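You operate a simulated robot arm through the tools that you are given. There is no shell and no other tool. Be economical: measure what you need, move in short steps, check, and stop when the job is done.

You run a simulated two-armed robot. Do the job below in one go: nothing can be reset, and whatever is moved stays where it is left.

TASK
Put the steel mould that says "95" from the top of the yellow-marked table on the top of the green-marked table and the steel mould labelled "29" on the holder end of the wash bench. Put the blue trough on the top of the yellow-marked table away on the middle right shelf of the white rack. Fetch the red rubber ring and set it on top of the silver three-well mould on the top of the blue-marked table. Open the right table drawer, put the steel mug from the inside of the right table drawer on the green rubber slab, then shut the drawer. Switch the black rocker switch on. Take the blue jar and put it on the top of the white tile. Do these in any order. Set down upright: steel mug, blue jar.

Only the result counts: the job must be done as asked and must still hold three seconds after the hand-in. Knocking over, shifting, dropping, spilling or breaking anything else fails it.

THE ROBOT
Two 7-joint arms with two-finger parallel grippers on one trunk, on a base that drives. Base frame: it is fixed to the floor where the robot stands at the start and does not move with it; the origin is under the middle of the robot, x ahead of it, y to its left, z up; the surface under the hand at the start is at about z = 76.5. Lengths are in cm, angles in rad, forces in N, time in s.
The left shoulder is at the start at [7, 13, 111.2], the right one opposite. With the tool pointing down near the work surface each hand reaches from about 18 to 50 cm from the robot's upright axis, wherever it stands, measured 20 degrees to its own side. Places, roughly: black rocker switch [-110, 120, 150]; blue jar [125, 725, 75]; blue trough (8x17x6 cm) [60, 20, 80]; green rubber slab (16x16x2 cm) [50, 70, 80]; holder end of the wash bench [-130, -460, 80]; middle right shelf of the white rack [610, -620, 100]; red rubber ring (6x6x2 cm) [-90, 20, 80]; right table drawer [-100, 80, 60]; steel mould [50, 0, 75]; steel mug (12x8x9 cm) [-90, 70, 60]; three-well mould [50, 150, 75]; top of the green-marked table [120, -200, 80]; top of the white tile (15x12 cm) [-114, 1156, 80]. Payload 1.57 kg a hand.
Tool frame (each hand has its own): the origin (TCP) lies between the finger pads and is the grasp point; the fingertips stand 3 cm ahead of it; z points along the fingers, y is the line along which they close. Largest opening 8 cm; finger width 1.7, thickness 1.2; the body of the gripper, 4 by 8.2 cm, starts 8 cm behind the TCP.
Orientation is told as [roll, pitch, yaw] about the base's x, y, z axes, in that order, counted from this pose: with the fingers straight down and closing along the base's y, the tool's x points along the base's -x, its y along +y and its z along -z.

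THE INTERFACE
- The arms move only by the tool servo_tool. It takes "left_commands", "right_commands" or both (then of equal length, played together; a hand with none holds still); each is one flat list of numbers, 7 for each row, row after row: the turn, a rotation vector about the tool's x, y, z in rad, then the shift along the tool's x, y, z in cm, then the opening, from 0 (shut) to 1 (fully open). In form: [ax, ay, az, dx, dy, dz, claw, ax, ay, az, dx, dy, dz, claw, ...]. A call has 1 to 8 rows; each row is the pose to reach, as a shift and turn from the pose commanded when the call began, along the tool's axes at that moment. A row lasts 0.2 s, in which the tool goes at most 5 cm and 0.15 rad; a call with a longer step from one row to the next is refused whole, and so is a gripper value outside its range. A pose out of reach is approached as far as the arm can. The call stops where the force on the tool passes 40 N (or 10 N more than at its start, if that is more) or the arm is blocked; 0.2 s more then pass. Each finger travels about 10.8 cm/s and halts on what it meets, pressing with about 41 N; the grip force reading is that of the motor and also rises with nothing between the fingers. The clock runs only during rows and for 0.2 s after the last one: add rows that repeat a pose to give the fingers time. It gives the time, the measured TCP pose, the force on the tool (base axes), the opening and the grip force at its end, in the units of the frame above (readings bear some noise), with the torque about the TCP (base axes, N m) and any sound that the robot's microphone picked up.
- Cameras (640 x 400 px; columns grow to the right, rows downward): "scene" is now at [13.44, 0.86, 133.15]; the picture's right is [0.12, -0.99, 0.00], its down [-0.65, -0.08, -0.75] and it looks along [0.75, 0.09, -0.66] (base axes); focal length 250 px, centre (320, 200). "left" rides on the left gripper at [7.2, 0.7, -12.2] in its tool frame; the picture's right is [-0.09, 1.00, 0.00], its down [-0.84, -0.08, -0.54] and it looks along [-0.54, -0.05, 0.84] (tool axes); focal length 238 px, centre (320, 200). "right" rides on the right gripper at [7.2, -0.7, -12.2] in its tool frame; the picture's right is [0.09, 1.00, 0.00], its down [-0.84, 0.08, -0.54] and it looks along [-0.54, 0.05, 0.84] (tool axes); focal length 238 px, centre (320, 200). There is no depth. A picture from a camera that has moved, and an enlarged one, comes with that camera's place and axes in the base frame and with its lens.
- camera(camera): a new picture of that camera. The clock stands still meanwhile.
- lift_body(by): slides the trunk up (or, below 0, down) by that many cm; the arms and the scene camera ride with it, the base frame stays. It gives what a move gives, with no picture.
- roll_base(legs): drives the robot by 1 to 6 legs, each [ahead, left, turn to the left] in cm, cm and rad, along the robot's own axes; the way and the turn of a leg run together, so that a leg with both is an arc; at most 150 cm and 3.142 rad a leg. The arms and the cameras ride along, it lands a little off, and it stops where it bumps. It gives what a move gives.
- head_to(pan, tilt): turns the head with the scene camera to pan (to the left, within 1.501 rad either way) and tilt (down, from -0.506 to 1.204), counted from straight ahead of the robot. It gives what a move gives.
- inspect(camera, box): a new picture of the part [left, top, right, bottom] of that camera's present view, enlarged. The clock stands still meanwhile.
- job_done(): hands the job in; it is judged then, once.

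Go step by step. Nothing tells you exact positions but the pictures and the camera data: compare them with the known pose of the tool, close in by small moves and look again before you grip or let go. The budget is 217 turns and 208 pictures, counting those below and the enlarged ones. Unless the task says otherwise, let go and move clear before handing in.

The tools are called after ">>>" as name(argument=value, ...) on one line, values as JSON. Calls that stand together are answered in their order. servo_tool: Moves the arms, as the interface text tells. Its arguments: {"type":"object","properties":{"left_commands":{"type":"array","items":{"type":"number"}},"right_commands":{"type":"array","items":{"type":"number"}}},"required":[]} The other tools are called the same way: lift_body (by) slides the trunk up or down; roll_base (legs) drives the base; head_to (pan, tilt) turns the head that bears the scene camera; camera (camera) takes a picture; inspect (camera, box) takes an enlarged picture of a part of a camera's view; job_done () hands the job in.

At the start:

```text
clock: 0.0
left_ee_pos: [34.61, 18.81, 110.09]
left_orientation: [0.0, 0.001, 0.004]
left_ft_force: [0.5, 0.4, -0.1]
left_ft_torque: [0.06, -0.03, -0.02]
left_grip_width: 8.01
left_grasp_force: 0.1
right_ee_pos: [37.9, -7.92, 110.99]
right_orientation: [-0.002, -0.004, -0.001]
right_ft_force: [0.3, 0.3, 0.8]
right_ft_torque: [-0.01, 0.0, 0.02]
right_grip_width: 8.02
right_grasp_force: 0.0
trunk travel left (down, up): [-75.0, 19.0]
robot x, y, heading: [-0.07, 0.1, 0.003]
head pan, tilt: [0.117, 0.716]
```

scene: 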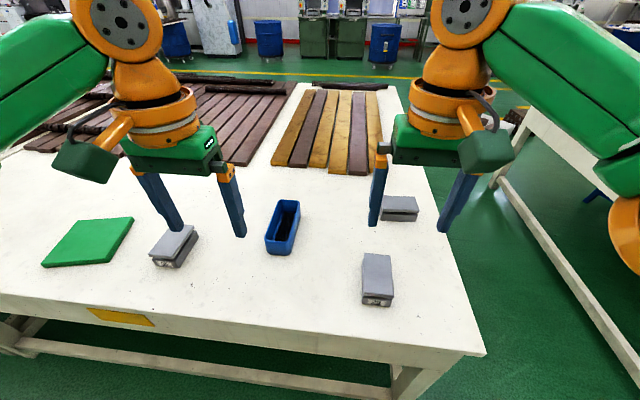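
right: 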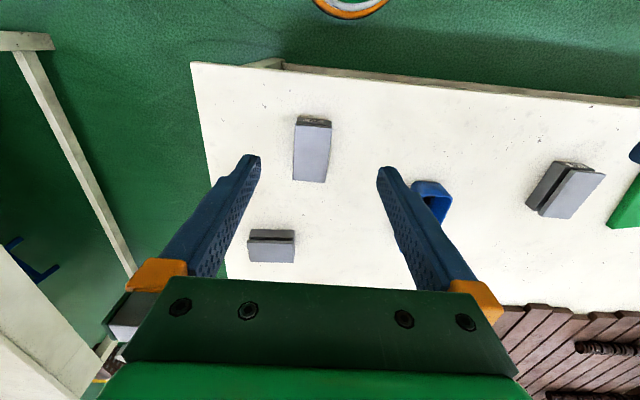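
left: 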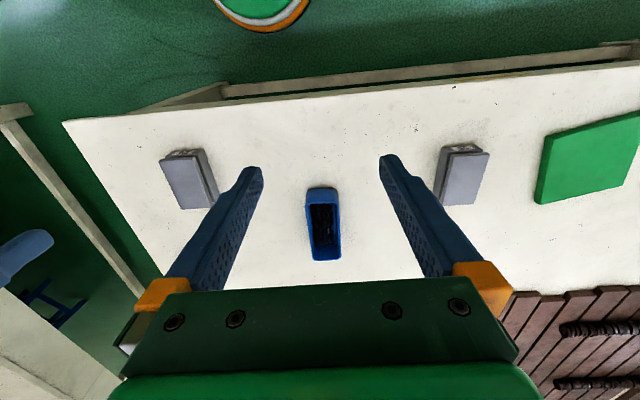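

I see the yellow-marked table with three steel moulds, the blue trough and the green slab. First I read the labels on the moulds.

>>> inspect(camera="scene", box=[340, 180, 440, 320])

>>> inspect(camera="scene", box=[130, 210, 230, 280])

>>> inspect(camera="right", box=[230, 100, 350, 280])

```text
2.86 times, centred on (390, 250) of scene
camera zoom: at [13.44, 0.86, 133.15], right [0.12, -0.99, 0.0], down [-0.65, -0.08, -0.75], along [0.75, 0.09, -0.66], focal length 715 px, centre (120, 57)
```

zoom: 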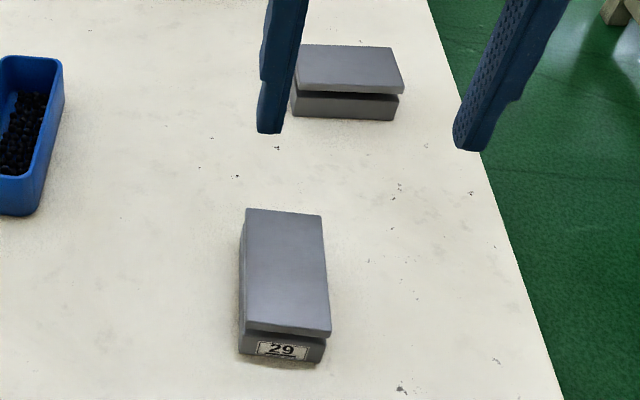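

```text
5.71 times, centred on (180, 245) of scene
camera zoom: at [13.44, 0.86, 133.15], right [0.12, -0.99, 0.0], down [-0.65, -0.08, -0.75], along [0.75, 0.09, -0.66], focal length 1430 px, centre (1120, -57)
```

zoom: 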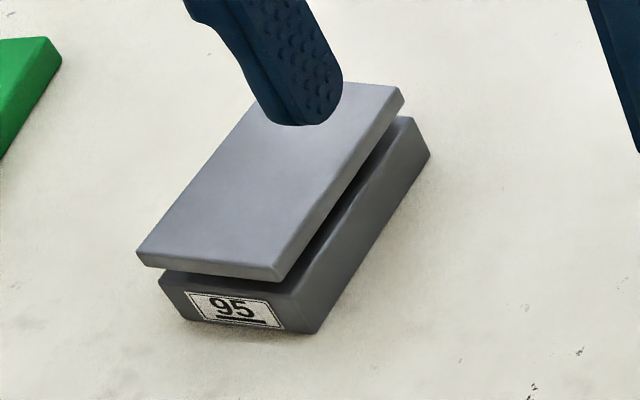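

```text
2.22 times, centred on (290, 190) of right
camera zoom: at [30.64, -8.55, 123.14], right [-0.09, 1.0, 0.0], down [0.84, 0.08, 0.54], along [0.54, 0.05, -0.84], focal length 530 px, centre (387, 222)
```

zoom: 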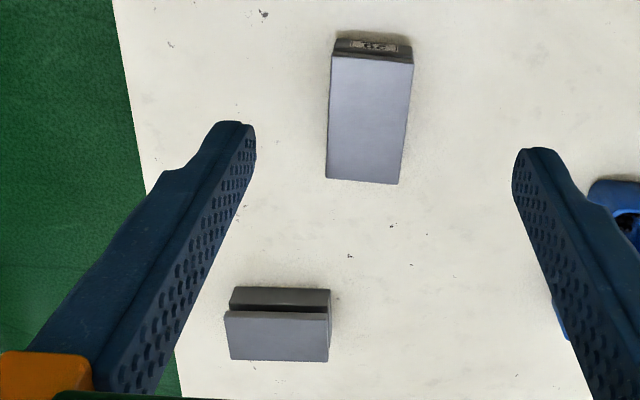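

I have read 29 (near right) and 95 (left). Before I drive closer to grip, I check how the table edge lies relative to the base.

>>> head_to(pan=0.0, tilt=1.204)

>>> camera(camera="scene")

>>> head_to(pan=1.5, tilt=0.5)

>>> camera(camera="scene")

>>> head_to(pan=-1.5, tilt=0.5)

>>> camera(camera="scene")

```text
clock: 0.9
left_ee_pos: [34.65, 18.9, 110.04]
left_orientation: [-0.001, 0.001, 0.001]
left_ft_force: [-0.8, -0.7, 0.8]
left_ft_torque: [0.0, -0.01, 0.0]
left_grip_width: 7.99
left_grasp_force: 0.1
right_ee_pos: [37.82, -7.88, 111.0]
right_orientation: [-0.004, -0.002, -0.002]
right_ft_force: [0.5, -0.1, 0.0]
right_ft_torque: [-0.01, -0.01, 0.0]
right_grip_width: 8.03
right_grasp_force: 0.0
trunk travel left (down, up): [-75.0, 19.0]
robot x, y, heading: [-0.24, 0.2, 0.002]
head pan, tilt: [0.0, 1.201]
```

```text
201 pictures are left
camera scene: at [10.66, -0.12, 129.69], right [0.0, -1.0, 0.0], down [-0.93, 0.0, -0.36], along [0.36, 0.0, -0.93], focal length 250 px, centre (320, 200)
```

scene: 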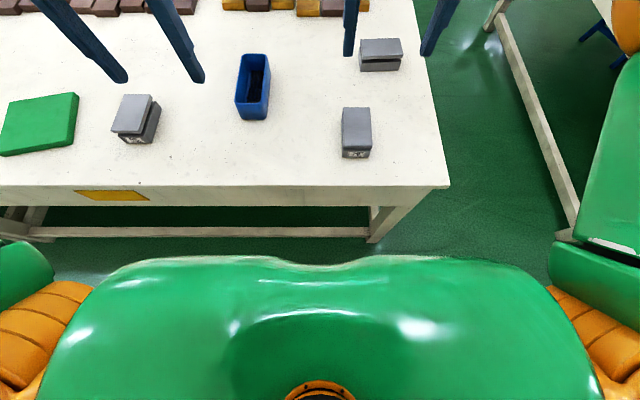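

```text
clock: 2.5
left_ee_pos: [34.59, 18.76, 110.1]
left_orientation: [0.002, 0.0, 0.002]
left_ft_force: [0.3, -0.1, 0.2]
left_ft_torque: [-0.01, -0.01, 0.04]
left_grip_width: 7.99
left_grasp_force: 0.0
right_ee_pos: [37.91, -8.0, 110.96]
right_orientation: [-0.003, -0.002, -0.002]
right_ft_force: [-0.1, -0.2, -0.4]
right_ft_torque: [0.01, -0.01, 0.0]
right_grip_width: 8.03
right_grasp_force: 0.1
trunk travel left (down, up): [-75.0, 19.0]
robot x, y, heading: [-0.31, -0.1, -0.002]
head pan, tilt: [1.499, 0.499]
```

```text
200 pictures are left
camera scene: at [5.72, 8.95, 135.05], right [1.0, -0.07, 0.0], down [-0.03, -0.48, -0.88], along [0.06, 0.88, -0.48], focal length 250 px, centre (320, 200)
```

scene: 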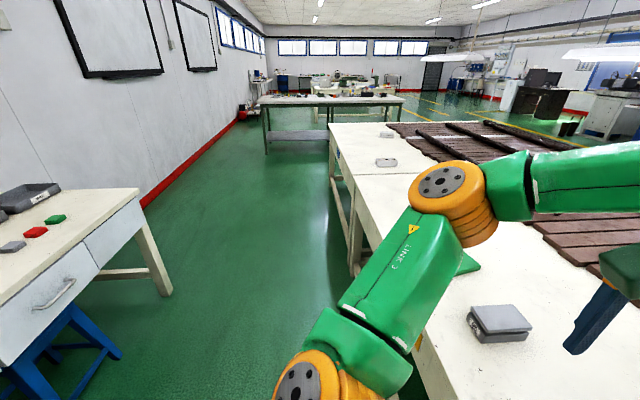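

```text
clock: 5.1
left_ee_pos: [34.66, 18.86, 110.15]
left_orientation: [0.001, -0.001, 0.001]
left_ft_force: [-0.4, -0.5, -0.9]
left_ft_torque: [-0.01, -0.03, 0.02]
left_grip_width: 8.02
left_grasp_force: 0.0
right_ee_pos: [37.85, -7.87, 111.03]
right_orientation: [-0.004, -0.001, 0.0]
right_ft_force: [-0.2, -0.6, -0.1]
right_ft_torque: [-0.02, 0.02, 0.0]
right_grip_width: 8.0
right_grasp_force: 0.1
trunk travel left (down, up): [-75.0, 19.0]
robot x, y, heading: [0.36, 0.02, 0.001]
head pan, tilt: [-1.499, 0.499]
```

```text
199 pictures are left
camera scene: at [5.72, -9.2, 135.05], right [-1.0, -0.07, 0.0], down [-0.03, 0.48, -0.88], along [0.06, -0.88, -0.48], focal length 250 px, centre (320, 200)
```

scene: 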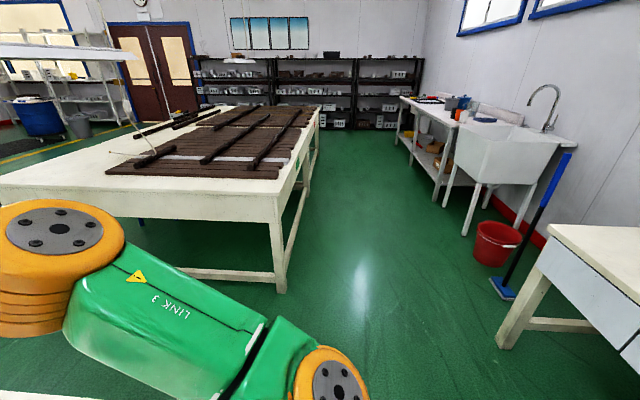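

The aisle is wide and the table's front edge is at x≈34.7. Mould 29 is centred at about (47.6,-8.8) and 95 at about (52,45.7), both about 6.7 wide. I drive a little ahead and left.

>>> roll_base(legs=[[6, 4, 0]])

>>> head_to(pan=0.0, tilt=0.9)

```text
clock: 6.1
left_ee_pos: [40.21, 22.43, 110.31]
left_orientation: [0.002, -0.004, 0.001]
left_ft_force: [-0.9, 0.5, -0.5]
left_ft_torque: [0.01, -0.03, 0.02]
left_grip_width: 8.03
left_grasp_force: 0.1
right_ee_pos: [43.38, -4.33, 111.13]
right_orientation: [-0.001, -0.007, -0.002]
right_ft_force: [-0.7, 0.4, -0.1]
right_ft_torque: [-0.02, -0.03, -0.03]
right_grip_width: 8.01
right_grasp_force: 0.0
trunk travel left (down, up): [-75.0, 19.0]
robot x, y, heading: [6.12, 4.03, -0.002]
head pan, tilt: [-1.499, 0.499]
```

```text
clock: 7.7
left_ee_pos: [40.61, 22.73, 110.24]
left_orientation: [0.0, 0.001, -0.001]
left_ft_force: [0.5, 0.1, 0.2]
left_ft_torque: [-0.02, 0.01, -0.01]
left_grip_width: 8.0
left_grasp_force: 0.1
right_ee_pos: [43.67, -3.89, 110.94]
right_orientation: [-0.004, -0.001, -0.002]
right_ft_force: [0.2, -0.4, -0.5]
right_ft_torque: [0.01, 0.01, -0.01]
right_grip_width: 7.99
right_grasp_force: 0.1
trunk travel left (down, up): [-75.0, 19.0]
robot x, y, heading: [6.2, 4.3, -0.0]
head pan, tilt: [0.0, 0.901]
```

I bring the right hand over mould 29 at a hover height and look.

>>> servo_tool(right_commands=[0, 0, 0.05, -2, -2.4, 4, 1, 0, 0, 0.05, -4, -4.8, 8, 1, 0, 0, 0.05, -4, -4.8, 12.5, 1, 0, 0, 0.05, -4, -4.8, 17, 1, 0, 0, 0.05, -4, -4.8, 21, 1])

>>> camera(camera="right")

>>> camera(camera="scene")

```text
refused: row 1 steps farther than a row can; nothing moved
```

```text
198 pictures are left
camera right: at [36.51, -4.64, 123.15], right [-0.09, 1.0, 0.0], down [0.84, 0.08, 0.54], along [0.54, 0.05, -0.84], focal length 238 px, centre (320, 200)
```

right: 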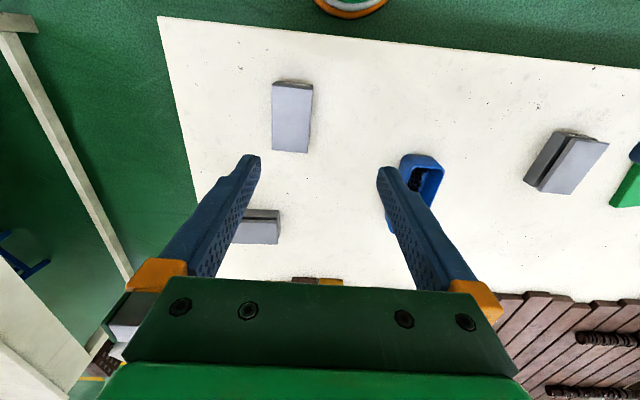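

```text
197 pictures are left
camera scene: at [18.5, 3.8, 131.67], right [0.0, -1.0, 0.0], down [-0.78, 0.0, -0.62], along [0.62, 0.0, -0.78], focal length 250 px, centre (320, 200)
```

scene: 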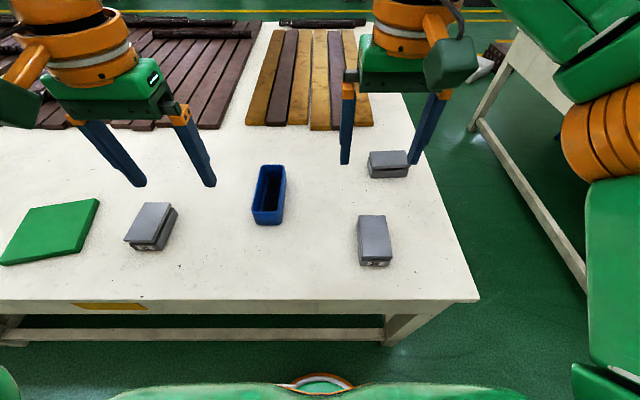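

A step was over 5 cm; I repeat with smaller steps.

>>> servo_tool(right_commands=[0, 0, 0.05, -2, -2.4, 3, 1, 0, 0, 0.05, -4, -4.8, 6, 1, 0, 0, 0.05, -4, -4.8, 10.5, 1, 0, 0, 0.05, -4, -4.8, 15, 1, 0, 0, 0.05, -4, -4.8, 19.5, 1])

>>> camera(camera="right")

>>> camera(camera="scene")

```text
clock: 8.9
left_ee_pos: [40.62, 22.71, 110.01]
left_orientation: [0.0, 0.0, -0.001]
left_ft_force: [-0.6, 0.6, -0.2]
left_ft_torque: [-0.02, 0.01, -0.01]
left_grip_width: 7.99
left_grasp_force: 0.0
right_ee_pos: [47.86, -8.74, 91.35]
right_orientation: [-0.003, -0.004, -0.053]
right_ft_force: [0.0, -0.2, 0.4]
right_ft_torque: [0.0, -0.03, -0.03]
right_grip_width: 7.97
right_grasp_force: 0.1
trunk travel left (down, up): [-75.0, 19.0]
robot x, y, heading: [6.01, 3.91, -0.005]
head pan, tilt: [0.0, 0.901]
```

```text
196 pictures are left
camera right: at [40.52, -8.98, 103.5], right [-0.04, 1.0, 0.0], down [0.84, 0.03, 0.54], along [0.54, 0.02, -0.84], focal length 238 px, centre (320, 200)
```

right: 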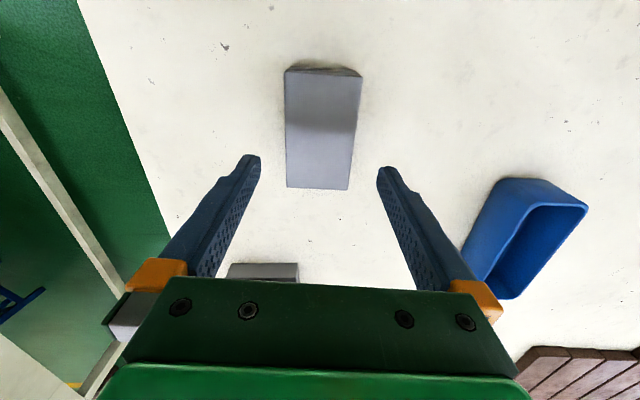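

```text
195 pictures are left
camera scene: at [18.57, 3.78, 131.66], right [0.0, -1.0, 0.0], down [-0.78, 0.0, -0.62], along [0.62, 0.0, -0.78], focal length 250 px, centre (320, 200)
```

scene: 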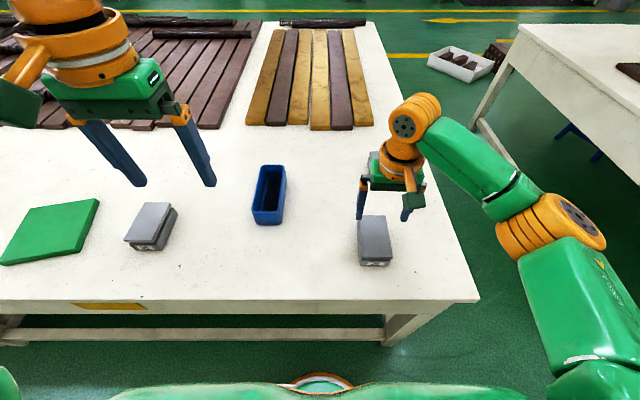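

The hand is centred over 29. I go straight down to z≈80 and close.

>>> servo_tool(right_commands=[0, 0, -0.028, 0.2, 0, 4, 1, 0, 0, -0.028, 0.4, 0, 8, 1, 0, 0, -0.028, 0.4, 0, 10.2, 1, 0, 0, -0.028, 0.4, 0, 11.2, 1, 0, 0, -0.028, 0.4, 0, 11.2, 0, 0, 0, -0.028, 0.4, 0, 11.2, 0])

>>> camera(camera="right")

```text
clock: 10.3
left_ee_pos: [40.59, 22.68, 110.21]
left_orientation: [0.001, 0.001, -0.001]
left_ft_force: [0.3, 0.2, 1.1]
left_ft_torque: [0.01, -0.01, 0.0]
left_grip_width: 7.99
left_grasp_force: 0.0
right_ee_pos: [47.4, -8.8, 80.32]
right_orientation: [-0.002, -0.003, -0.022]
right_ft_force: [1.4, 0.5, 1.7]
right_ft_torque: [0.25, -0.12, -0.01]
right_grip_width: 6.57
right_grasp_force: 41.4
trunk travel left (down, up): [-75.0, 19.0]
robot x, y, heading: [5.72, 3.98, 0.002]
head pan, tilt: [0.0, 0.901]
```

```text
194 pictures are left
camera right: at [40.04, -9.28, 92.5], right [-0.07, 1.0, 0.0], down [0.84, 0.06, 0.54], along [0.54, 0.04, -0.84], focal length 238 px, centre (320, 200)
```

right: 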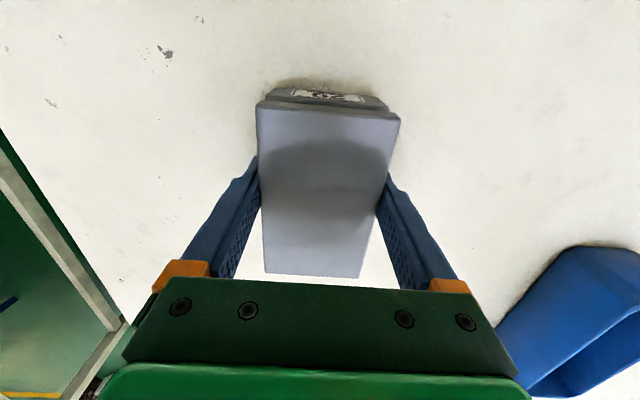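

Gripped at 6.57 cm. I lift and check.

>>> servo_tool(right_commands=[0, 0, 0, 0, 0, -2, 0, 0, 0, 0, 0, 0, -5, 0, 0, 0, 0, 0, 0, -9, 0, 0, 0, 0, 0, 0, -13, 0, 0, 0, 0, 0, 0, -17, 0, 0, 0, 0, 3, 0, -20, 0])

>>> roll_base(legs=[[0, 30, 0]])

>>> camera(camera="scene")

>>> camera(camera="left")

```text
clock: 11.7
left_ee_pos: [40.4, 22.61, 110.13]
left_orientation: [0.001, -0.002, 0.0]
left_ft_force: [-0.1, 0.4, -0.4]
left_ft_torque: [0.02, -0.01, 0.0]
left_grip_width: 8.01
left_grasp_force: 0.0
right_ee_pos: [44.21, -8.82, 100.36]
right_orientation: [-0.003, -0.004, -0.024]
right_ft_force: [-0.6, -0.1, -5.1]
right_ft_torque: [0.0, 0.03, 0.03]
right_grip_width: 6.57
right_grasp_force: 40.8
trunk travel left (down, up): [-75.0, 19.0]
robot x, y, heading: [5.89, 4.04, -0.002]
head pan, tilt: [0.0, 0.901]
```

```text
clock: 13.8
left_ee_pos: [40.82, 52.48, 110.12]
left_orientation: [0.001, 0.002, -0.005]
left_ft_force: [-0.2, -0.4, 0.0]
left_ft_torque: [-0.02, -0.01, 0.0]
left_grip_width: 8.0
left_grasp_force: 0.1
right_ee_pos: [44.48, 20.9, 100.29]
right_orientation: [-0.002, -0.001, -0.027]
right_ft_force: [0.8, 0.0, -5.9]
right_ft_torque: [0.01, 0.05, 0.03]
right_grip_width: 6.6
right_grasp_force: 40.3
trunk travel left (down, up): [-75.0, 19.0]
robot x, y, heading: [6.25, 34.27, -0.004]
head pan, tilt: [0.0, 0.901]
```

```text
193 pictures are left
camera scene: at [18.68, 33.61, 131.65], right [0.0, -1.0, 0.0], down [-0.78, 0.0, -0.62], along [0.62, 0.0, -0.78], focal length 250 px, centre (320, 200)
```

scene: 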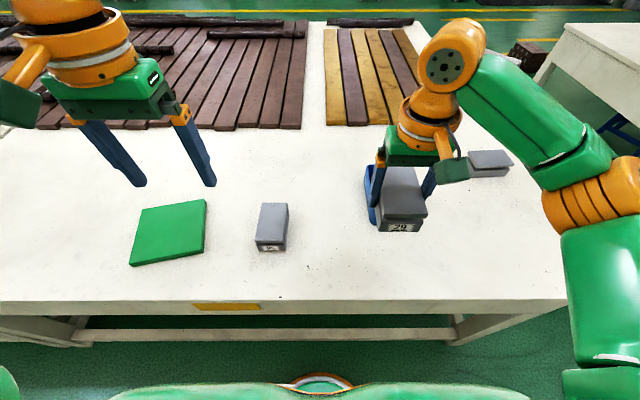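

```text
192 pictures are left
camera left: at [33.58, 53.16, 122.38], right [0.09, 1.0, 0.0], down [0.84, -0.08, 0.54], along [0.54, -0.05, -0.84], focal length 238 px, centre (320, 200)
```

left: 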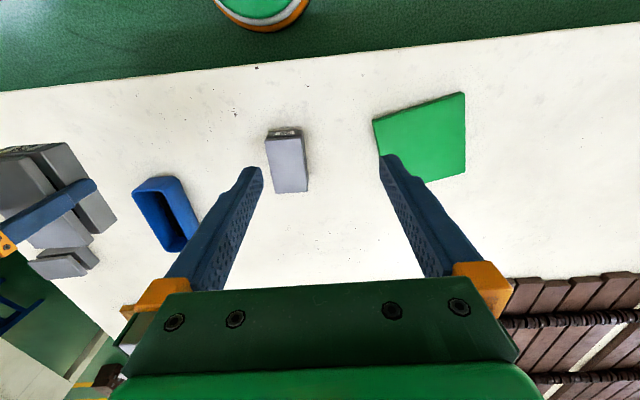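

Held firmly (about 0.55 kg). Now the left hand goes over mould 95 at about (52,45.5).

>>> servo_tool(left_commands=[0, 0, 0, -2.6, -1.7, 3.5, 1, 0, 0, 0, -5.2, -3.5, 7, 1, 0, 0, 0, -7.8, -5.2, 10.5, 1, 0, 0, 0, -10.5, -6.9, 14, 1, 0, 0, 0, -10.5, -6.9, 18, 1])

>>> camera(camera="left")

```text
clock: 15.0
left_ee_pos: [51.02, 45.67, 92.13]
left_orientation: [-0.001, -0.001, -0.004]
left_ft_force: [0.0, 0.5, -0.6]
left_ft_torque: [0.01, 0.01, 0.0]
left_grip_width: 7.99
left_grasp_force: 0.0
right_ee_pos: [44.51, 21.2, 100.2]
right_orientation: [-0.004, -0.001, -0.027]
right_ft_force: [0.8, 0.4, -5.6]
right_ft_torque: [0.01, 0.01, -0.01]
right_grip_width: 6.6
right_grasp_force: 41.4
trunk travel left (down, up): [-75.0, 19.0]
robot x, y, heading: [6.01, 34.14, -0.003]
head pan, tilt: [0.0, 0.901]
```

```text
191 pictures are left
camera left: at [43.83, 46.4, 104.33], right [0.09, 1.0, 0.0], down [0.84, -0.08, 0.54], along [0.54, -0.05, -0.84], focal length 238 px, centre (320, 200)
```

left: 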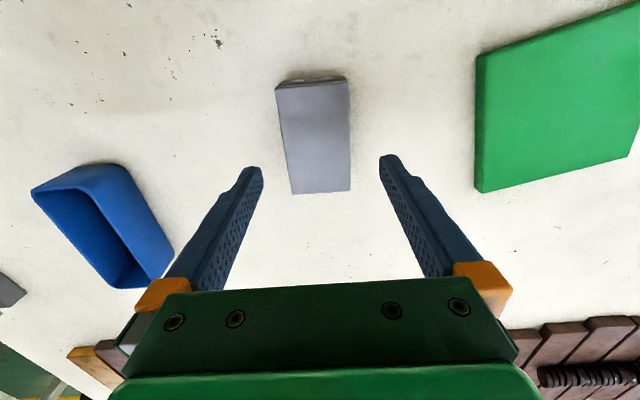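

Centre at y≈45.3; I correct by 0.4, go down and close.

>>> servo_tool(left_commands=[0, 0, 0.015, 0, -0.4, 4, 1, 0, 0, 0.015, -0.5, -0.4, 8, 1, 0, 0, 0.015, -0.5, -0.4, 11, 1, 0, 0, 0.015, -0.5, -0.4, 11.9, 1, 0, 0, 0.015, -0.5, -0.4, 11.9, 0, 0, 0, 0.015, -0.5, -0.4, 11.9, 0])

>>> servo_tool(left_commands=[0, 0, 0, 0, 0, -2, 0, 0, 0, 0, 0, 0, -5, 0, 0, 0, 0, 0, 0, -9, 0, 0, 0, 0, 0, 0, -13, 0, 0, 0, 0, 2, 0, -17, 0, 0, 0, 0, 6, 0, -20, 0])

>>> camera(camera="scene")

```text
clock: 16.4
left_ee_pos: [51.7, 45.48, 80.18]
left_orientation: [-0.001, 0.001, -0.017]
left_ft_force: [-0.3, -0.7, -0.3]
left_ft_torque: [-0.21, -0.16, -0.07]
left_grip_width: 6.58
left_grasp_force: 41.2
right_ee_pos: [44.37, 21.12, 100.25]
right_orientation: [-0.001, -0.001, -0.027]
right_ft_force: [-0.2, 0.6, -6.0]
right_ft_torque: [-0.01, 0.04, -0.01]
right_grip_width: 6.55
right_grasp_force: 41.0
trunk travel left (down, up): [-75.0, 19.0]
robot x, y, heading: [5.91, 34.05, 0.001]
head pan, tilt: [0.0, 0.901]
```

```text
clock: 17.8
left_ee_pos: [45.63, 45.2, 100.11]
left_orientation: [0.001, 0.0, -0.018]
left_ft_force: [-0.3, 0.4, -5.1]
left_ft_torque: [0.01, -0.01, 0.0]
left_grip_width: 6.58
left_grasp_force: 40.8
right_ee_pos: [44.41, 21.18, 100.27]
right_orientation: [-0.004, -0.001, -0.027]
right_ft_force: [-1.2, 0.1, -5.7]
right_ft_torque: [-0.03, 0.03, 0.01]
right_grip_width: 6.6
right_grasp_force: 41.3
trunk travel left (down, up): [-75.0, 19.0]
robot x, y, heading: [5.93, 33.6, -0.006]
head pan, tilt: [0.0, 0.901]
```

```text
190 pictures are left
camera scene: at [18.52, 33.92, 131.66], right [0.0, -1.0, 0.0], down [-0.78, 0.0, -0.62], along [0.62, 0.0, -0.78], focal length 250 px, centre (320, 200)
```

scene: 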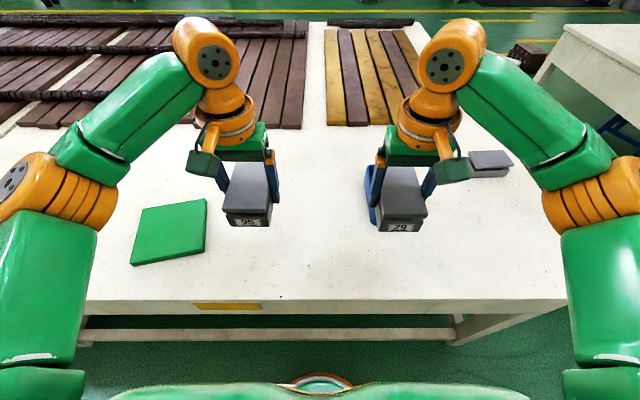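

Both moulds are held. I back up and drive right along the aisle to the green-marked table.

>>> roll_base(legs=[[-15, 0, 0], [0, -150, 0], [0, -12, 0]])

>>> camera(camera="scene")

```text
clock: 27.0
left_ee_pos: [31.44, -114.69, 99.99]
left_orientation: [-0.001, 0.001, -0.01]
left_ft_force: [0.4, 0.2, -5.7]
left_ft_torque: [0.04, 0.03, -0.01]
left_grip_width: 6.57
left_grasp_force: 40.4
right_ee_pos: [30.22, -138.94, 100.37]
right_orientation: [-0.005, -0.001, -0.019]
right_ft_force: [-0.4, 1.2, -5.3]
right_ft_torque: [0.0, 0.04, 0.01]
right_grip_width: 6.61
right_grasp_force: 41.0
trunk travel left (down, up): [-75.0, 19.0]
robot x, y, heading: [-8.28, -126.38, -0.001]
head pan, tilt: [0.0, 0.901]
```

```text
189 pictures are left
camera scene: at [4.32, -126.23, 131.63], right [0.0, -1.0, 0.0], down [-0.79, 0.0, -0.62], along [0.62, 0.0, -0.79], focal length 250 px, centre (320, 200)
```

scene: 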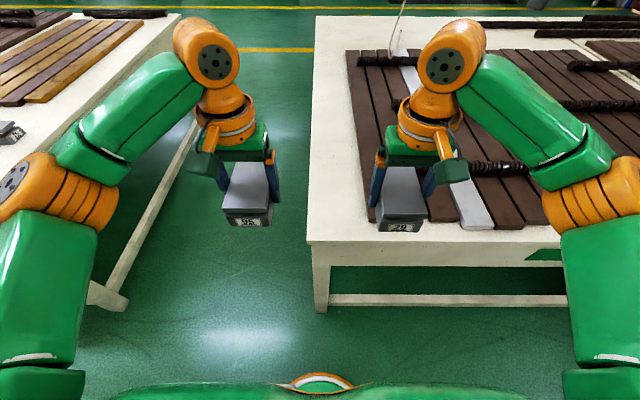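

The table's corner is at about (34,-123), with the slats beginning at y≈-140; I'll put 95 at about (46,-131.5). First I drive closer.

>>> roll_base(legs=[[0, -18, 0], [11, 0, 0]])

>>> camera(camera="scene")

>>> camera(camera="left")

```text
clock: 29.3
left_ee_pos: [42.27, -133.05, 100.17]
left_orientation: [0.0, 0.002, -0.014]
left_ft_force: [0.5, 0.7, -6.3]
left_ft_torque: [0.01, -0.01, 0.01]
left_grip_width: 6.57
left_grasp_force: 41.3
right_ee_pos: [41.05, -157.35, 100.38]
right_orientation: [-0.003, -0.004, -0.025]
right_ft_force: [-0.7, -0.1, -5.8]
right_ft_torque: [0.03, 0.04, 0.01]
right_grip_width: 6.6
right_grasp_force: 41.3
trunk travel left (down, up): [-75.0, 19.0]
robot x, y, heading: [2.41, -144.25, 0.002]
head pan, tilt: [0.0, 0.901]
```

```text
188 pictures are left
camera scene: at [15.18, -144.61, 131.67], right [0.0, -1.0, 0.0], down [-0.78, 0.0, -0.62], along [0.62, 0.0, -0.78], focal length 250 px, centre (320, 200)
```

scene: 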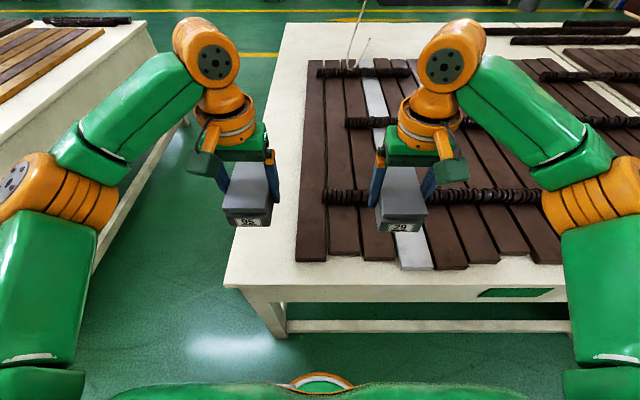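

```text
187 pictures are left
camera left: at [35.14, -132.28, 112.43], right [0.11, 0.99, 0.0], down [0.84, -0.09, 0.54], along [0.54, -0.06, -0.84], focal length 238 px, centre (320, 200)
```

left: 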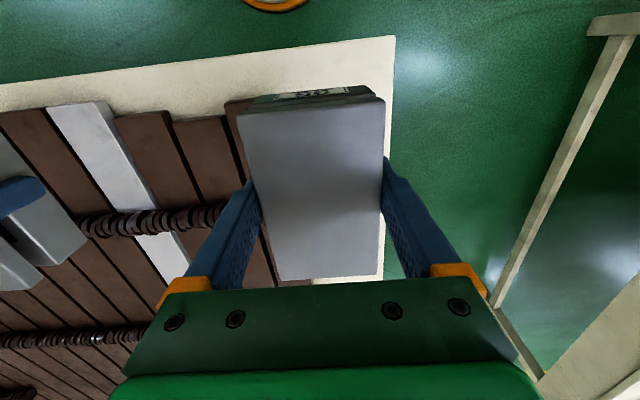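

I shift the left hand to (45.5,-131.2) and lower 95 to just above the table.

>>> servo_tool(left_commands=[0, 0, 0, -1.5, 1, 4, 0, 0, 0, 0, -3.2, 1.8, 8, 0, 0, 0, 0, -3.2, 1.8, 12.5, 0, 0, 0, 0, -3.2, 1.8, 17, 0, 0, 0, 0, -3.2, 1.8, 19, 0])

>>> camera(camera="left")

>>> camera(camera="scene")

```text
clock: 30.5
left_ee_pos: [45.69, -131.17, 81.1]
left_orientation: [-0.001, 0.003, -0.014]
left_ft_force: [0.1, -0.8, -4.8]
left_ft_torque: [0.02, 0.01, 0.02]
left_grip_width: 6.58
left_grasp_force: 41.1
right_ee_pos: [41.29, -157.22, 100.29]
right_orientation: [-0.005, -0.001, -0.025]
right_ft_force: [-1.1, 0.4, -5.3]
right_ft_torque: [-0.01, 0.04, -0.01]
right_grip_width: 6.57
right_grasp_force: 40.8
trunk travel left (down, up): [-75.0, 19.0]
robot x, y, heading: [2.85, -144.83, 0.003]
head pan, tilt: [0.0, 0.901]
```

```text
186 pictures are left
camera left: at [38.62, -130.44, 93.39], right [0.11, 0.99, 0.0], down [0.84, -0.09, 0.54], along [0.54, -0.06, -0.84], focal length 238 px, centre (320, 200)
```

left: 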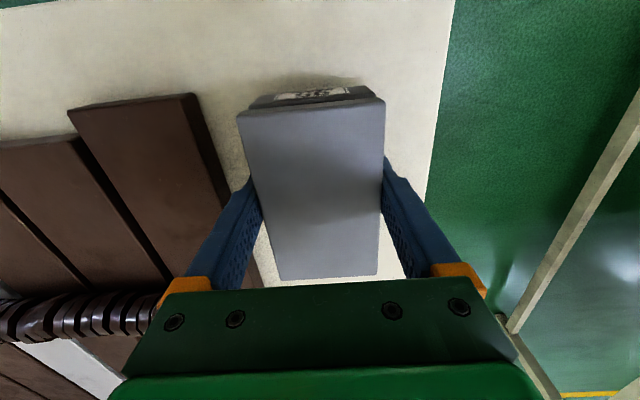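

```text
185 pictures are left
camera scene: at [15.55, -144.56, 131.63], right [0.0, -1.0, 0.0], down [-0.79, 0.0, -0.62], along [0.62, 0.0, -0.79], focal length 250 px, centre (320, 200)
```

scene: 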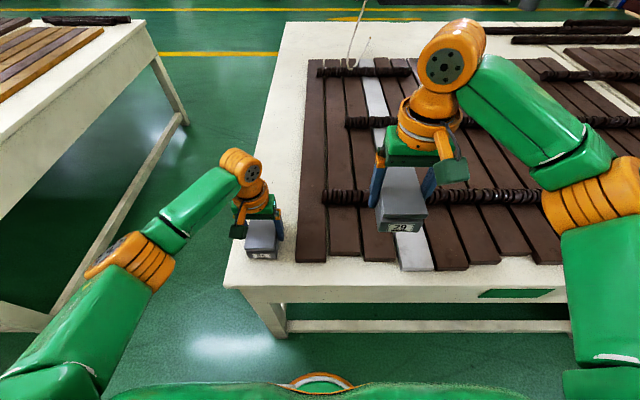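

Clear of the slats and the edge. I lower gently until contact, then release and rise.

>>> servo_tool(left_commands=[0, 0, 0, 0, 0, 0.5, 0, 0, 0, 0, 0, 0, 0.8, 0, 0, 0, 0, 0, 0, 1.0, 0, 0, 0, 0, 0, 0, 1.1, 0])

```text
clock: 31.5
left_ee_pos: [45.63, -131.34, 80.12]
left_orientation: [0.001, 0.0, -0.014]
left_ft_force: [4.4, 2.6, 9.0]
left_ft_torque: [0.57, 0.62, -0.26]
left_grip_width: 6.58
left_grasp_force: 41.4
right_ee_pos: [41.21, -157.21, 100.43]
right_orientation: [-0.002, -0.001, -0.025]
right_ft_force: [0.0, 0.2, -5.5]
right_ft_torque: [0.04, 0.0, -0.02]
right_grip_width: 6.6
right_grasp_force: 40.4
trunk travel left (down, up): [-75.0, 19.0]
robot x, y, heading: [2.76, -144.41, -0.002]
head pan, tilt: [0.0, 0.901]
```

Contact is felt. I open and rise.

>>> servo_tool(left_commands=[0, 0, 0, 0, 0, 0, 1, 0, 0, 0, 0, 0, 0, 1, 0, 0, 0, 0, 0, -3, 1, 0, 0, 0, 0, 0, -8, 1, 0, 0, 0, 0, 0, -13, 1, 0, 0, 0, 0, 0, -18, 1, 0, 0, 0, 3, 0, -21, 1])

>>> camera(camera="scene")

>>> head_to(pan=-1.5, tilt=0.4)

>>> camera(camera="scene")

```text
clock: 33.1
left_ee_pos: [42.77, -131.35, 101.24]
left_orientation: [0.0, 0.001, -0.013]
left_ft_force: [-0.6, -0.2, -0.5]
left_ft_torque: [-0.01, -0.01, 0.01]
left_grip_width: 7.98
left_grasp_force: 0.1
right_ee_pos: [41.14, -157.12, 100.41]
right_orientation: [-0.002, -0.004, -0.024]
right_ft_force: [-0.4, 0.5, -5.6]
right_ft_torque: [-0.02, 0.05, 0.03]
right_grip_width: 6.59
right_grasp_force: 41.1
trunk travel left (down, up): [-75.0, 19.0]
robot x, y, heading: [2.69, -144.31, 0.003]
head pan, tilt: [0.0, 0.901]
```

```text
184 pictures are left
camera scene: at [15.2, -144.56, 131.67], right [0.0, -1.0, 0.0], down [-0.78, 0.0, -0.62], along [0.62, 0.0, -0.78], focal length 250 px, centre (320, 200)
```

scene: 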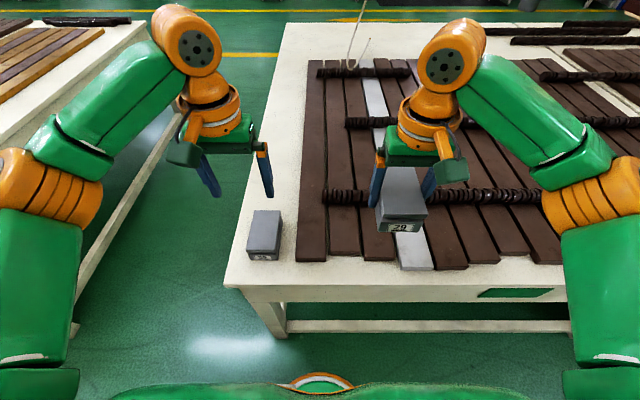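

```text
clock: 34.7
left_ee_pos: [42.95, -131.36, 100.98]
left_orientation: [-0.001, 0.002, -0.015]
left_ft_force: [0.2, 0.2, -0.6]
left_ft_torque: [0.0, 0.05, 0.02]
left_grip_width: 8.01
left_grasp_force: 0.0
right_ee_pos: [41.53, -157.14, 100.38]
right_orientation: [-0.004, -0.002, -0.025]
right_ft_force: [-0.9, 0.4, -5.0]
right_ft_torque: [-0.02, 0.07, 0.04]
right_grip_width: 6.56
right_grasp_force: 40.9
trunk travel left (down, up): [-75.0, 19.0]
robot x, y, heading: [2.49, -144.55, 0.002]
head pan, tilt: [-1.499, 0.4]
```

```text
183 pictures are left
camera scene: at [8.51, -153.83, 135.95], right [-1.0, -0.07, 0.0], down [-0.03, 0.39, -0.92], along [0.07, -0.92, -0.39], focal length 250 px, centre (320, 200)
```

scene: 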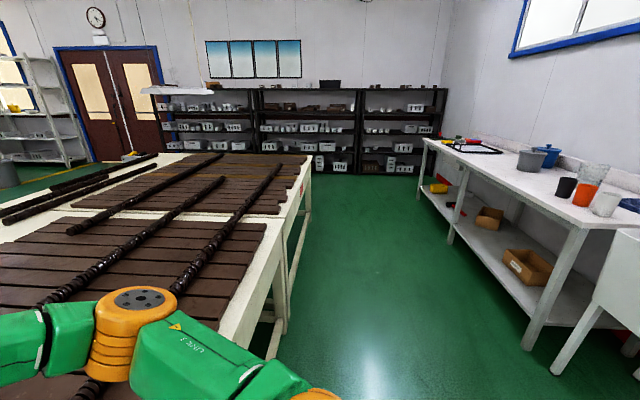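

95 is placed. Before I fetch the trough I take a look at the white rack far away (left in this picture) to plan how to hold the trough.

>>> inspect(camera="scene", box=[0, 30, 120, 200])

>>> roll_base(legs=[[-12, 0, 0], [0, 150, 0], [0, 2, 0]])

>>> head_to(pan=0.0, tilt=0.8)

>>> camera(camera="scene")

```text
2.35 times, centred on (60, 115) of scene
camera zoom: at [8.51, -153.83, 135.95], right [-1.0, -0.07, 0.0], down [-0.03, 0.39, -0.92], along [0.07, -0.92, -0.39], focal length 589 px, centre (932, 400)
```

zoom: 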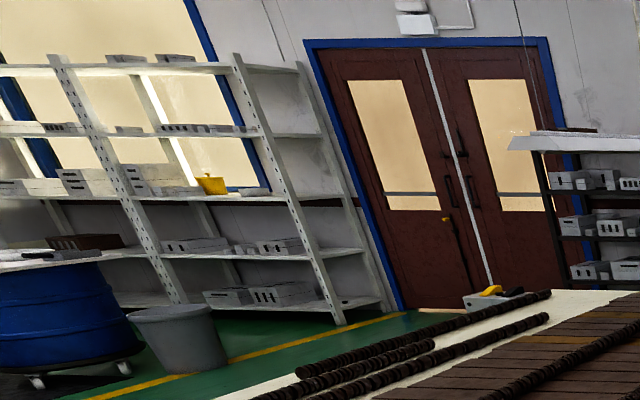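

```text
clock: 43.3
left_ee_pos: [26.29, 21.72, 101.06]
left_orientation: [0.004, 0.0, 0.039]
left_ft_force: [0.3, -0.8, 0.3]
left_ft_torque: [0.02, -0.02, 0.0]
left_grip_width: 7.98
left_grasp_force: 0.1
right_ee_pos: [26.17, -4.16, 100.28]
right_orientation: [0.002, -0.001, 0.029]
right_ft_force: [-0.3, -1.6, -5.4]
right_ft_torque: [0.03, 0.01, 0.0]
right_grip_width: 6.56
right_grasp_force: 41.0
trunk travel left (down, up): [-75.0, 19.0]
robot x, y, heading: [-12.83, 6.88, 0.052]
head pan, tilt: [-1.499, 0.4]
```

```text
clock: 44.9
left_ee_pos: [26.48, 22.17, 100.96]
left_orientation: [0.0, 0.002, 0.037]
left_ft_force: [0.5, 0.2, 0.1]
left_ft_torque: [0.0, 0.0, 0.01]
left_grip_width: 7.98
left_grasp_force: 0.0
right_ee_pos: [26.12, -3.88, 100.32]
right_orientation: [-0.003, 0.0, 0.031]
right_ft_force: [-0.3, 0.2, -5.3]
right_ft_torque: [0.0, 0.05, 0.04]
right_grip_width: 6.58
right_grasp_force: 41.0
trunk travel left (down, up): [-75.0, 19.0]
robot x, y, heading: [-12.94, 6.64, 0.048]
head pan, tilt: [0.0, 0.799]
```

```text
181 pictures are left
camera scene: at [0.15, 7.41, 132.44], right [0.05, -1.0, 0.0], down [-0.72, -0.04, -0.7], along [0.7, 0.04, -0.72], focal length 250 px, centre (320, 200)
```

scene: 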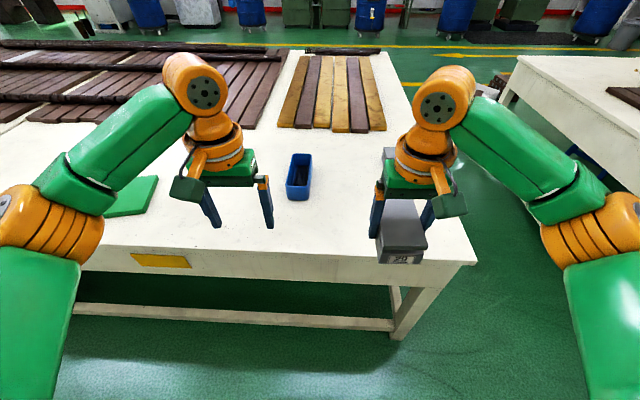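

The trough sits at about (61,17), long side along x. I plan to grip its left side wall with the left fingers tilted 45° forward. I drive up to the table.

>>> roll_base(legs=[[10, 0, -0.05], [9, 0, 0]])

>>> camera(camera="scene")

>>> camera(camera="left")

```text
clock: 46.8
left_ee_pos: [46.15, 20.18, 101.17]
left_orientation: [0.0, -0.003, -0.016]
left_ft_force: [-0.1, 0.1, 0.6]
left_ft_torque: [0.01, -0.03, 0.0]
left_grip_width: 8.01
left_grasp_force: 0.0
right_ee_pos: [44.53, -5.67, 100.62]
right_orientation: [-0.003, -0.004, -0.023]
right_ft_force: [-0.6, 0.1, -5.2]
right_ft_torque: [-0.02, 0.05, -0.01]
right_grip_width: 6.58
right_grasp_force: 41.1
trunk travel left (down, up): [-75.0, 19.0]
robot x, y, heading: [6.19, 7.21, 0.006]
head pan, tilt: [0.0, 0.799]
```

```text
180 pictures are left
camera scene: at [19.02, 7.0, 132.48], right [0.0, -1.0, 0.0], down [-0.72, 0.0, -0.7], along [0.7, 0.0, -0.72], focal length 250 px, centre (320, 200)
```

scene: 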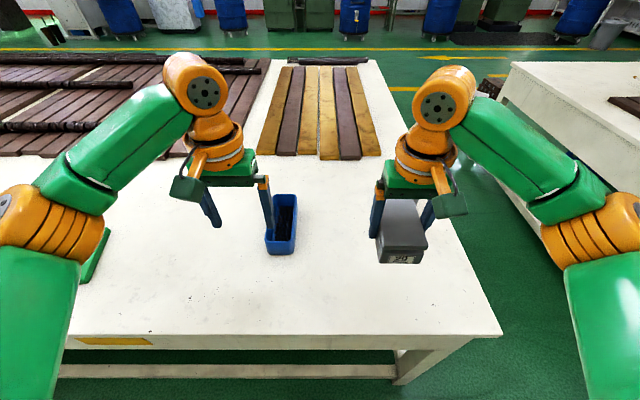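

```text
179 pictures are left
camera left: at [38.91, 21.02, 113.38], right [0.11, 0.99, 0.0], down [0.83, -0.09, 0.54], along [0.54, -0.06, -0.84], focal length 238 px, centre (320, 200)
```

left: 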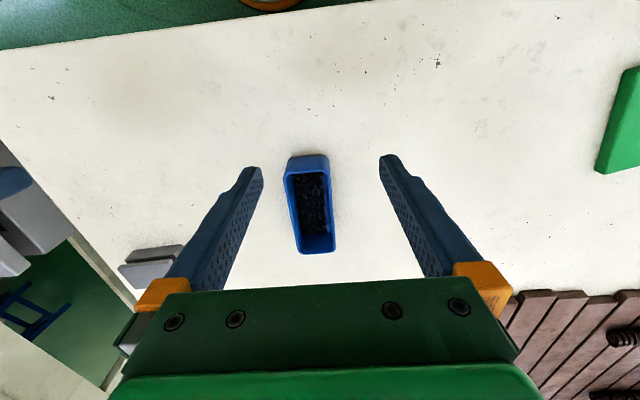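

I look closer at the trough.

>>> inspect(camera="left", box=[260, 140, 360, 265])

>>> inspect(camera="scene", box=[240, 180, 330, 270])

```text
3.20 times, centred on (310, 202) of left
camera zoom: at [38.91, 21.02, 113.38], right [0.11, 0.99, 0.0], down [0.83, -0.09, 0.54], along [0.54, -0.06, -0.84], focal length 763 px, centre (352, 192)
```

zoom: 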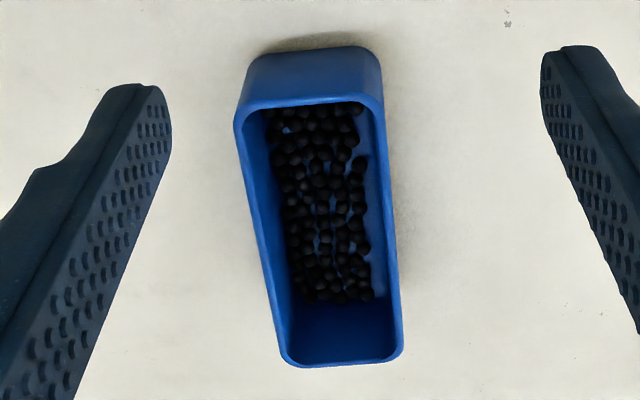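

```text
4.44 times, centred on (285, 225) of scene
camera zoom: at [19.02, 7.0, 132.48], right [0.0, -1.0, 0.0], down [-0.72, 0.0, -0.7], along [0.7, 0.0, -0.72], focal length 1112 px, centre (476, 89)
```

zoom: 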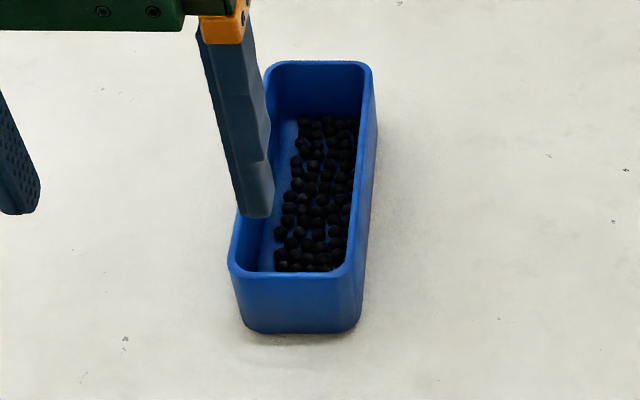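

The trough is only about 6.8 wide and holds loose beads, so I'll grip it across its width at (61,17.1), with the hand tilted forward. First I tilt the left hand in the air.

>>> servo_tool(left_commands=[0, -0.13, 0, 0, -0.5, 0, 1, 0, -0.26, 0, 0, -1, 0, 1, 0, -0.39, 0, 0, -1.5, 0, 1, 0, -0.52, 0, 0, -2, 0, 1, 0, -0.65, 0, 0, -2.5, 0, 1, 0, -0.78, 0, 0, -3, 0, 1])

>>> camera(camera="scene")

>>> camera(camera="left")

```text
clock: 48.1
left_ee_pos: [46.17, 17.15, 101.12]
left_orientation: [-0.002, -0.781, -0.011]
left_ft_force: [0.5, 0.5, 0.0]
left_ft_torque: [-0.02, -0.01, 0.01]
left_grip_width: 8.02
left_grasp_force: 0.0
right_ee_pos: [44.63, -5.71, 100.44]
right_orientation: [-0.004, 0.001, -0.023]
right_ft_force: [-0.1, -0.2, -5.7]
right_ft_torque: [0.03, 0.02, -0.02]
right_grip_width: 6.58
right_grasp_force: 40.7
trunk travel left (down, up): [-75.0, 19.0]
robot x, y, heading: [6.16, 6.96, 0.004]
head pan, tilt: [0.0, 0.799]
```

```text
176 pictures are left
camera scene: at [19.35, 6.99, 132.44], right [0.0, -1.0, 0.0], down [-0.72, 0.0, -0.7], along [0.7, 0.0, -0.72], focal length 250 px, centre (320, 200)
```

scene: 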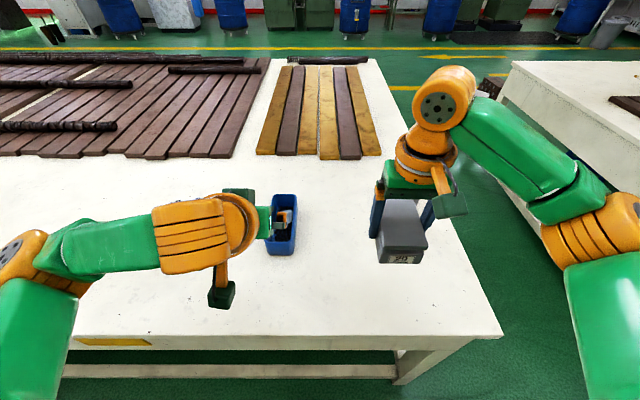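

```text
175 pictures are left
camera left: at [32.53, 18.07, 104.76], right [0.08, 0.99, 0.06], down [0.21, -0.08, 0.97], along [0.97, -0.06, -0.22], focal length 238 px, centre (320, 200)
```

left: 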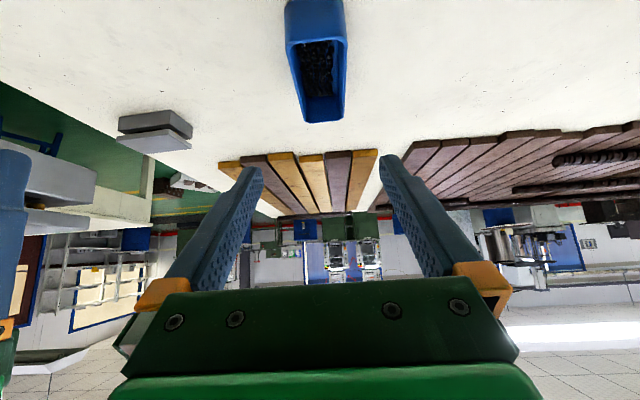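

Tilt works. I move along the fingers to a hover above the trough.

>>> servo_tool(left_commands=[0, 0, 0, -0.3, 0, 4.5, 1, 0, 0, 0, -0.6, 0, 9, 1, 0, 0, 0, -0.8, 0, 13.5, 1, 0, 0, 0, -1.0, 0, 17, 1, 0, 0, 0, -1.0, 0, 19, 1])

>>> camera(camera="scene")

>>> camera(camera="left")

```text
clock: 49.4
left_ee_pos: [60.26, 17.12, 88.16]
left_orientation: [0.002, -0.779, -0.016]
left_ft_force: [0.6, -0.3, -0.3]
left_ft_torque: [-0.01, 0.03, 0.01]
left_grip_width: 7.96
left_grasp_force: 0.0
right_ee_pos: [44.73, -5.65, 100.3]
right_orientation: [-0.004, 0.0, -0.023]
right_ft_force: [-0.1, 0.3, -5.8]
right_ft_torque: [-0.01, 0.03, -0.03]
right_grip_width: 6.56
right_grasp_force: 41.1
trunk travel left (down, up): [-75.0, 19.0]
robot x, y, heading: [5.96, 7.2, -0.001]
head pan, tilt: [0.0, 0.799]
```

```text
174 pictures are left
camera scene: at [19.38, 6.99, 132.44], right [0.0, -1.0, 0.0], down [-0.72, 0.0, -0.7], along [0.7, 0.0, -0.72], focal length 250 px, centre (320, 200)
```

scene: 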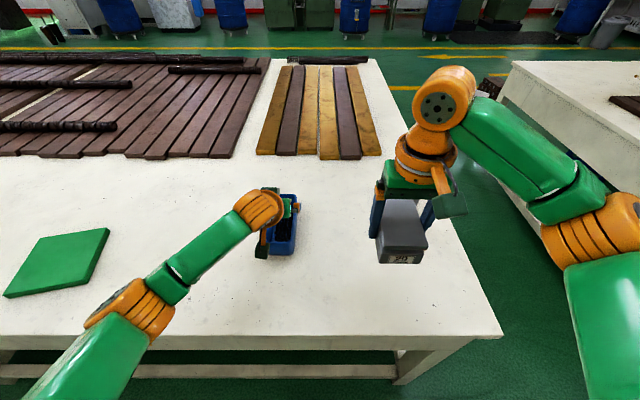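

```text
173 pictures are left
camera left: at [46.55, 17.92, 91.88], right [0.08, 0.99, 0.07], down [0.21, -0.08, 0.97], along [0.97, -0.06, -0.22], focal length 238 px, centre (320, 200)
```

left: 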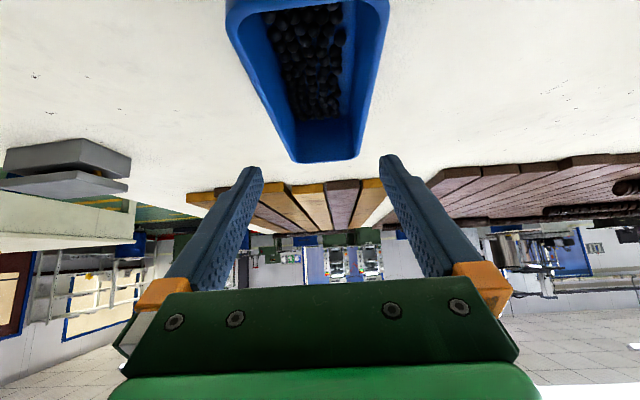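

Centre appears at y≈17.4; I shift 0.25 and lower straight down to z≈80.5, then close.

>>> servo_tool(left_commands=[0, 0, 0, 1.2, 0.25, 1.4, 1, 0, 0, 0, 2.7, 0.25, 3.1, 1, 0, 0, 0, 4, 0.25, 4.6, 1, 0, 0, 0, 5.0, 0.25, 5.75, 1, 0, 0, 0, 5.0, 0.25, 5.75, 1])

>>> camera(camera="left")

>>> inspect(camera="scene", box=[230, 160, 340, 270])

```text
clock: 50.5
left_ee_pos: [61.04, 17.38, 80.83]
left_orientation: [0.002, -0.778, -0.013]
left_ft_force: [-0.3, 0.5, 0.0]
left_ft_torque: [0.01, -0.01, -0.02]
left_grip_width: 8.02
left_grasp_force: 0.1
right_ee_pos: [44.77, -5.7, 100.24]
right_orientation: [-0.004, 0.0, -0.021]
right_ft_force: [0.0, -0.8, -5.7]
right_ft_torque: [0.0, 0.02, 0.01]
right_grip_width: 6.58
right_grasp_force: 41.0
trunk travel left (down, up): [-75.0, 19.0]
robot x, y, heading: [6.08, 7.44, 0.0]
head pan, tilt: [0.0, 0.799]
```

```text
172 pictures are left
camera left: at [47.23, 18.11, 84.4], right [0.08, 0.99, 0.06], down [0.21, -0.08, 0.97], along [0.97, -0.06, -0.22], focal length 238 px, centre (320, 200)
```

left: 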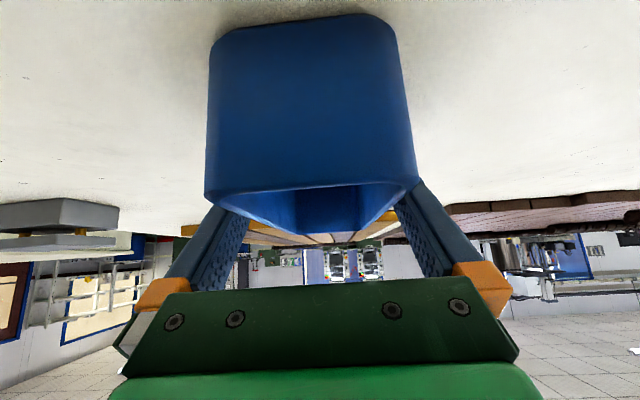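

```text
3.64 times, centred on (285, 215) of scene
camera zoom: at [19.34, 7.01, 132.44], right [0.0, -1.0, 0.0], down [-0.72, 0.0, -0.7], along [0.7, 0.0, -0.72], focal length 910 px, centre (447, 146)
```

zoom: 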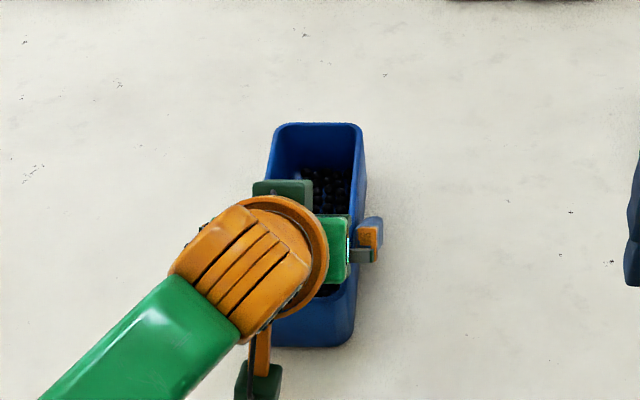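

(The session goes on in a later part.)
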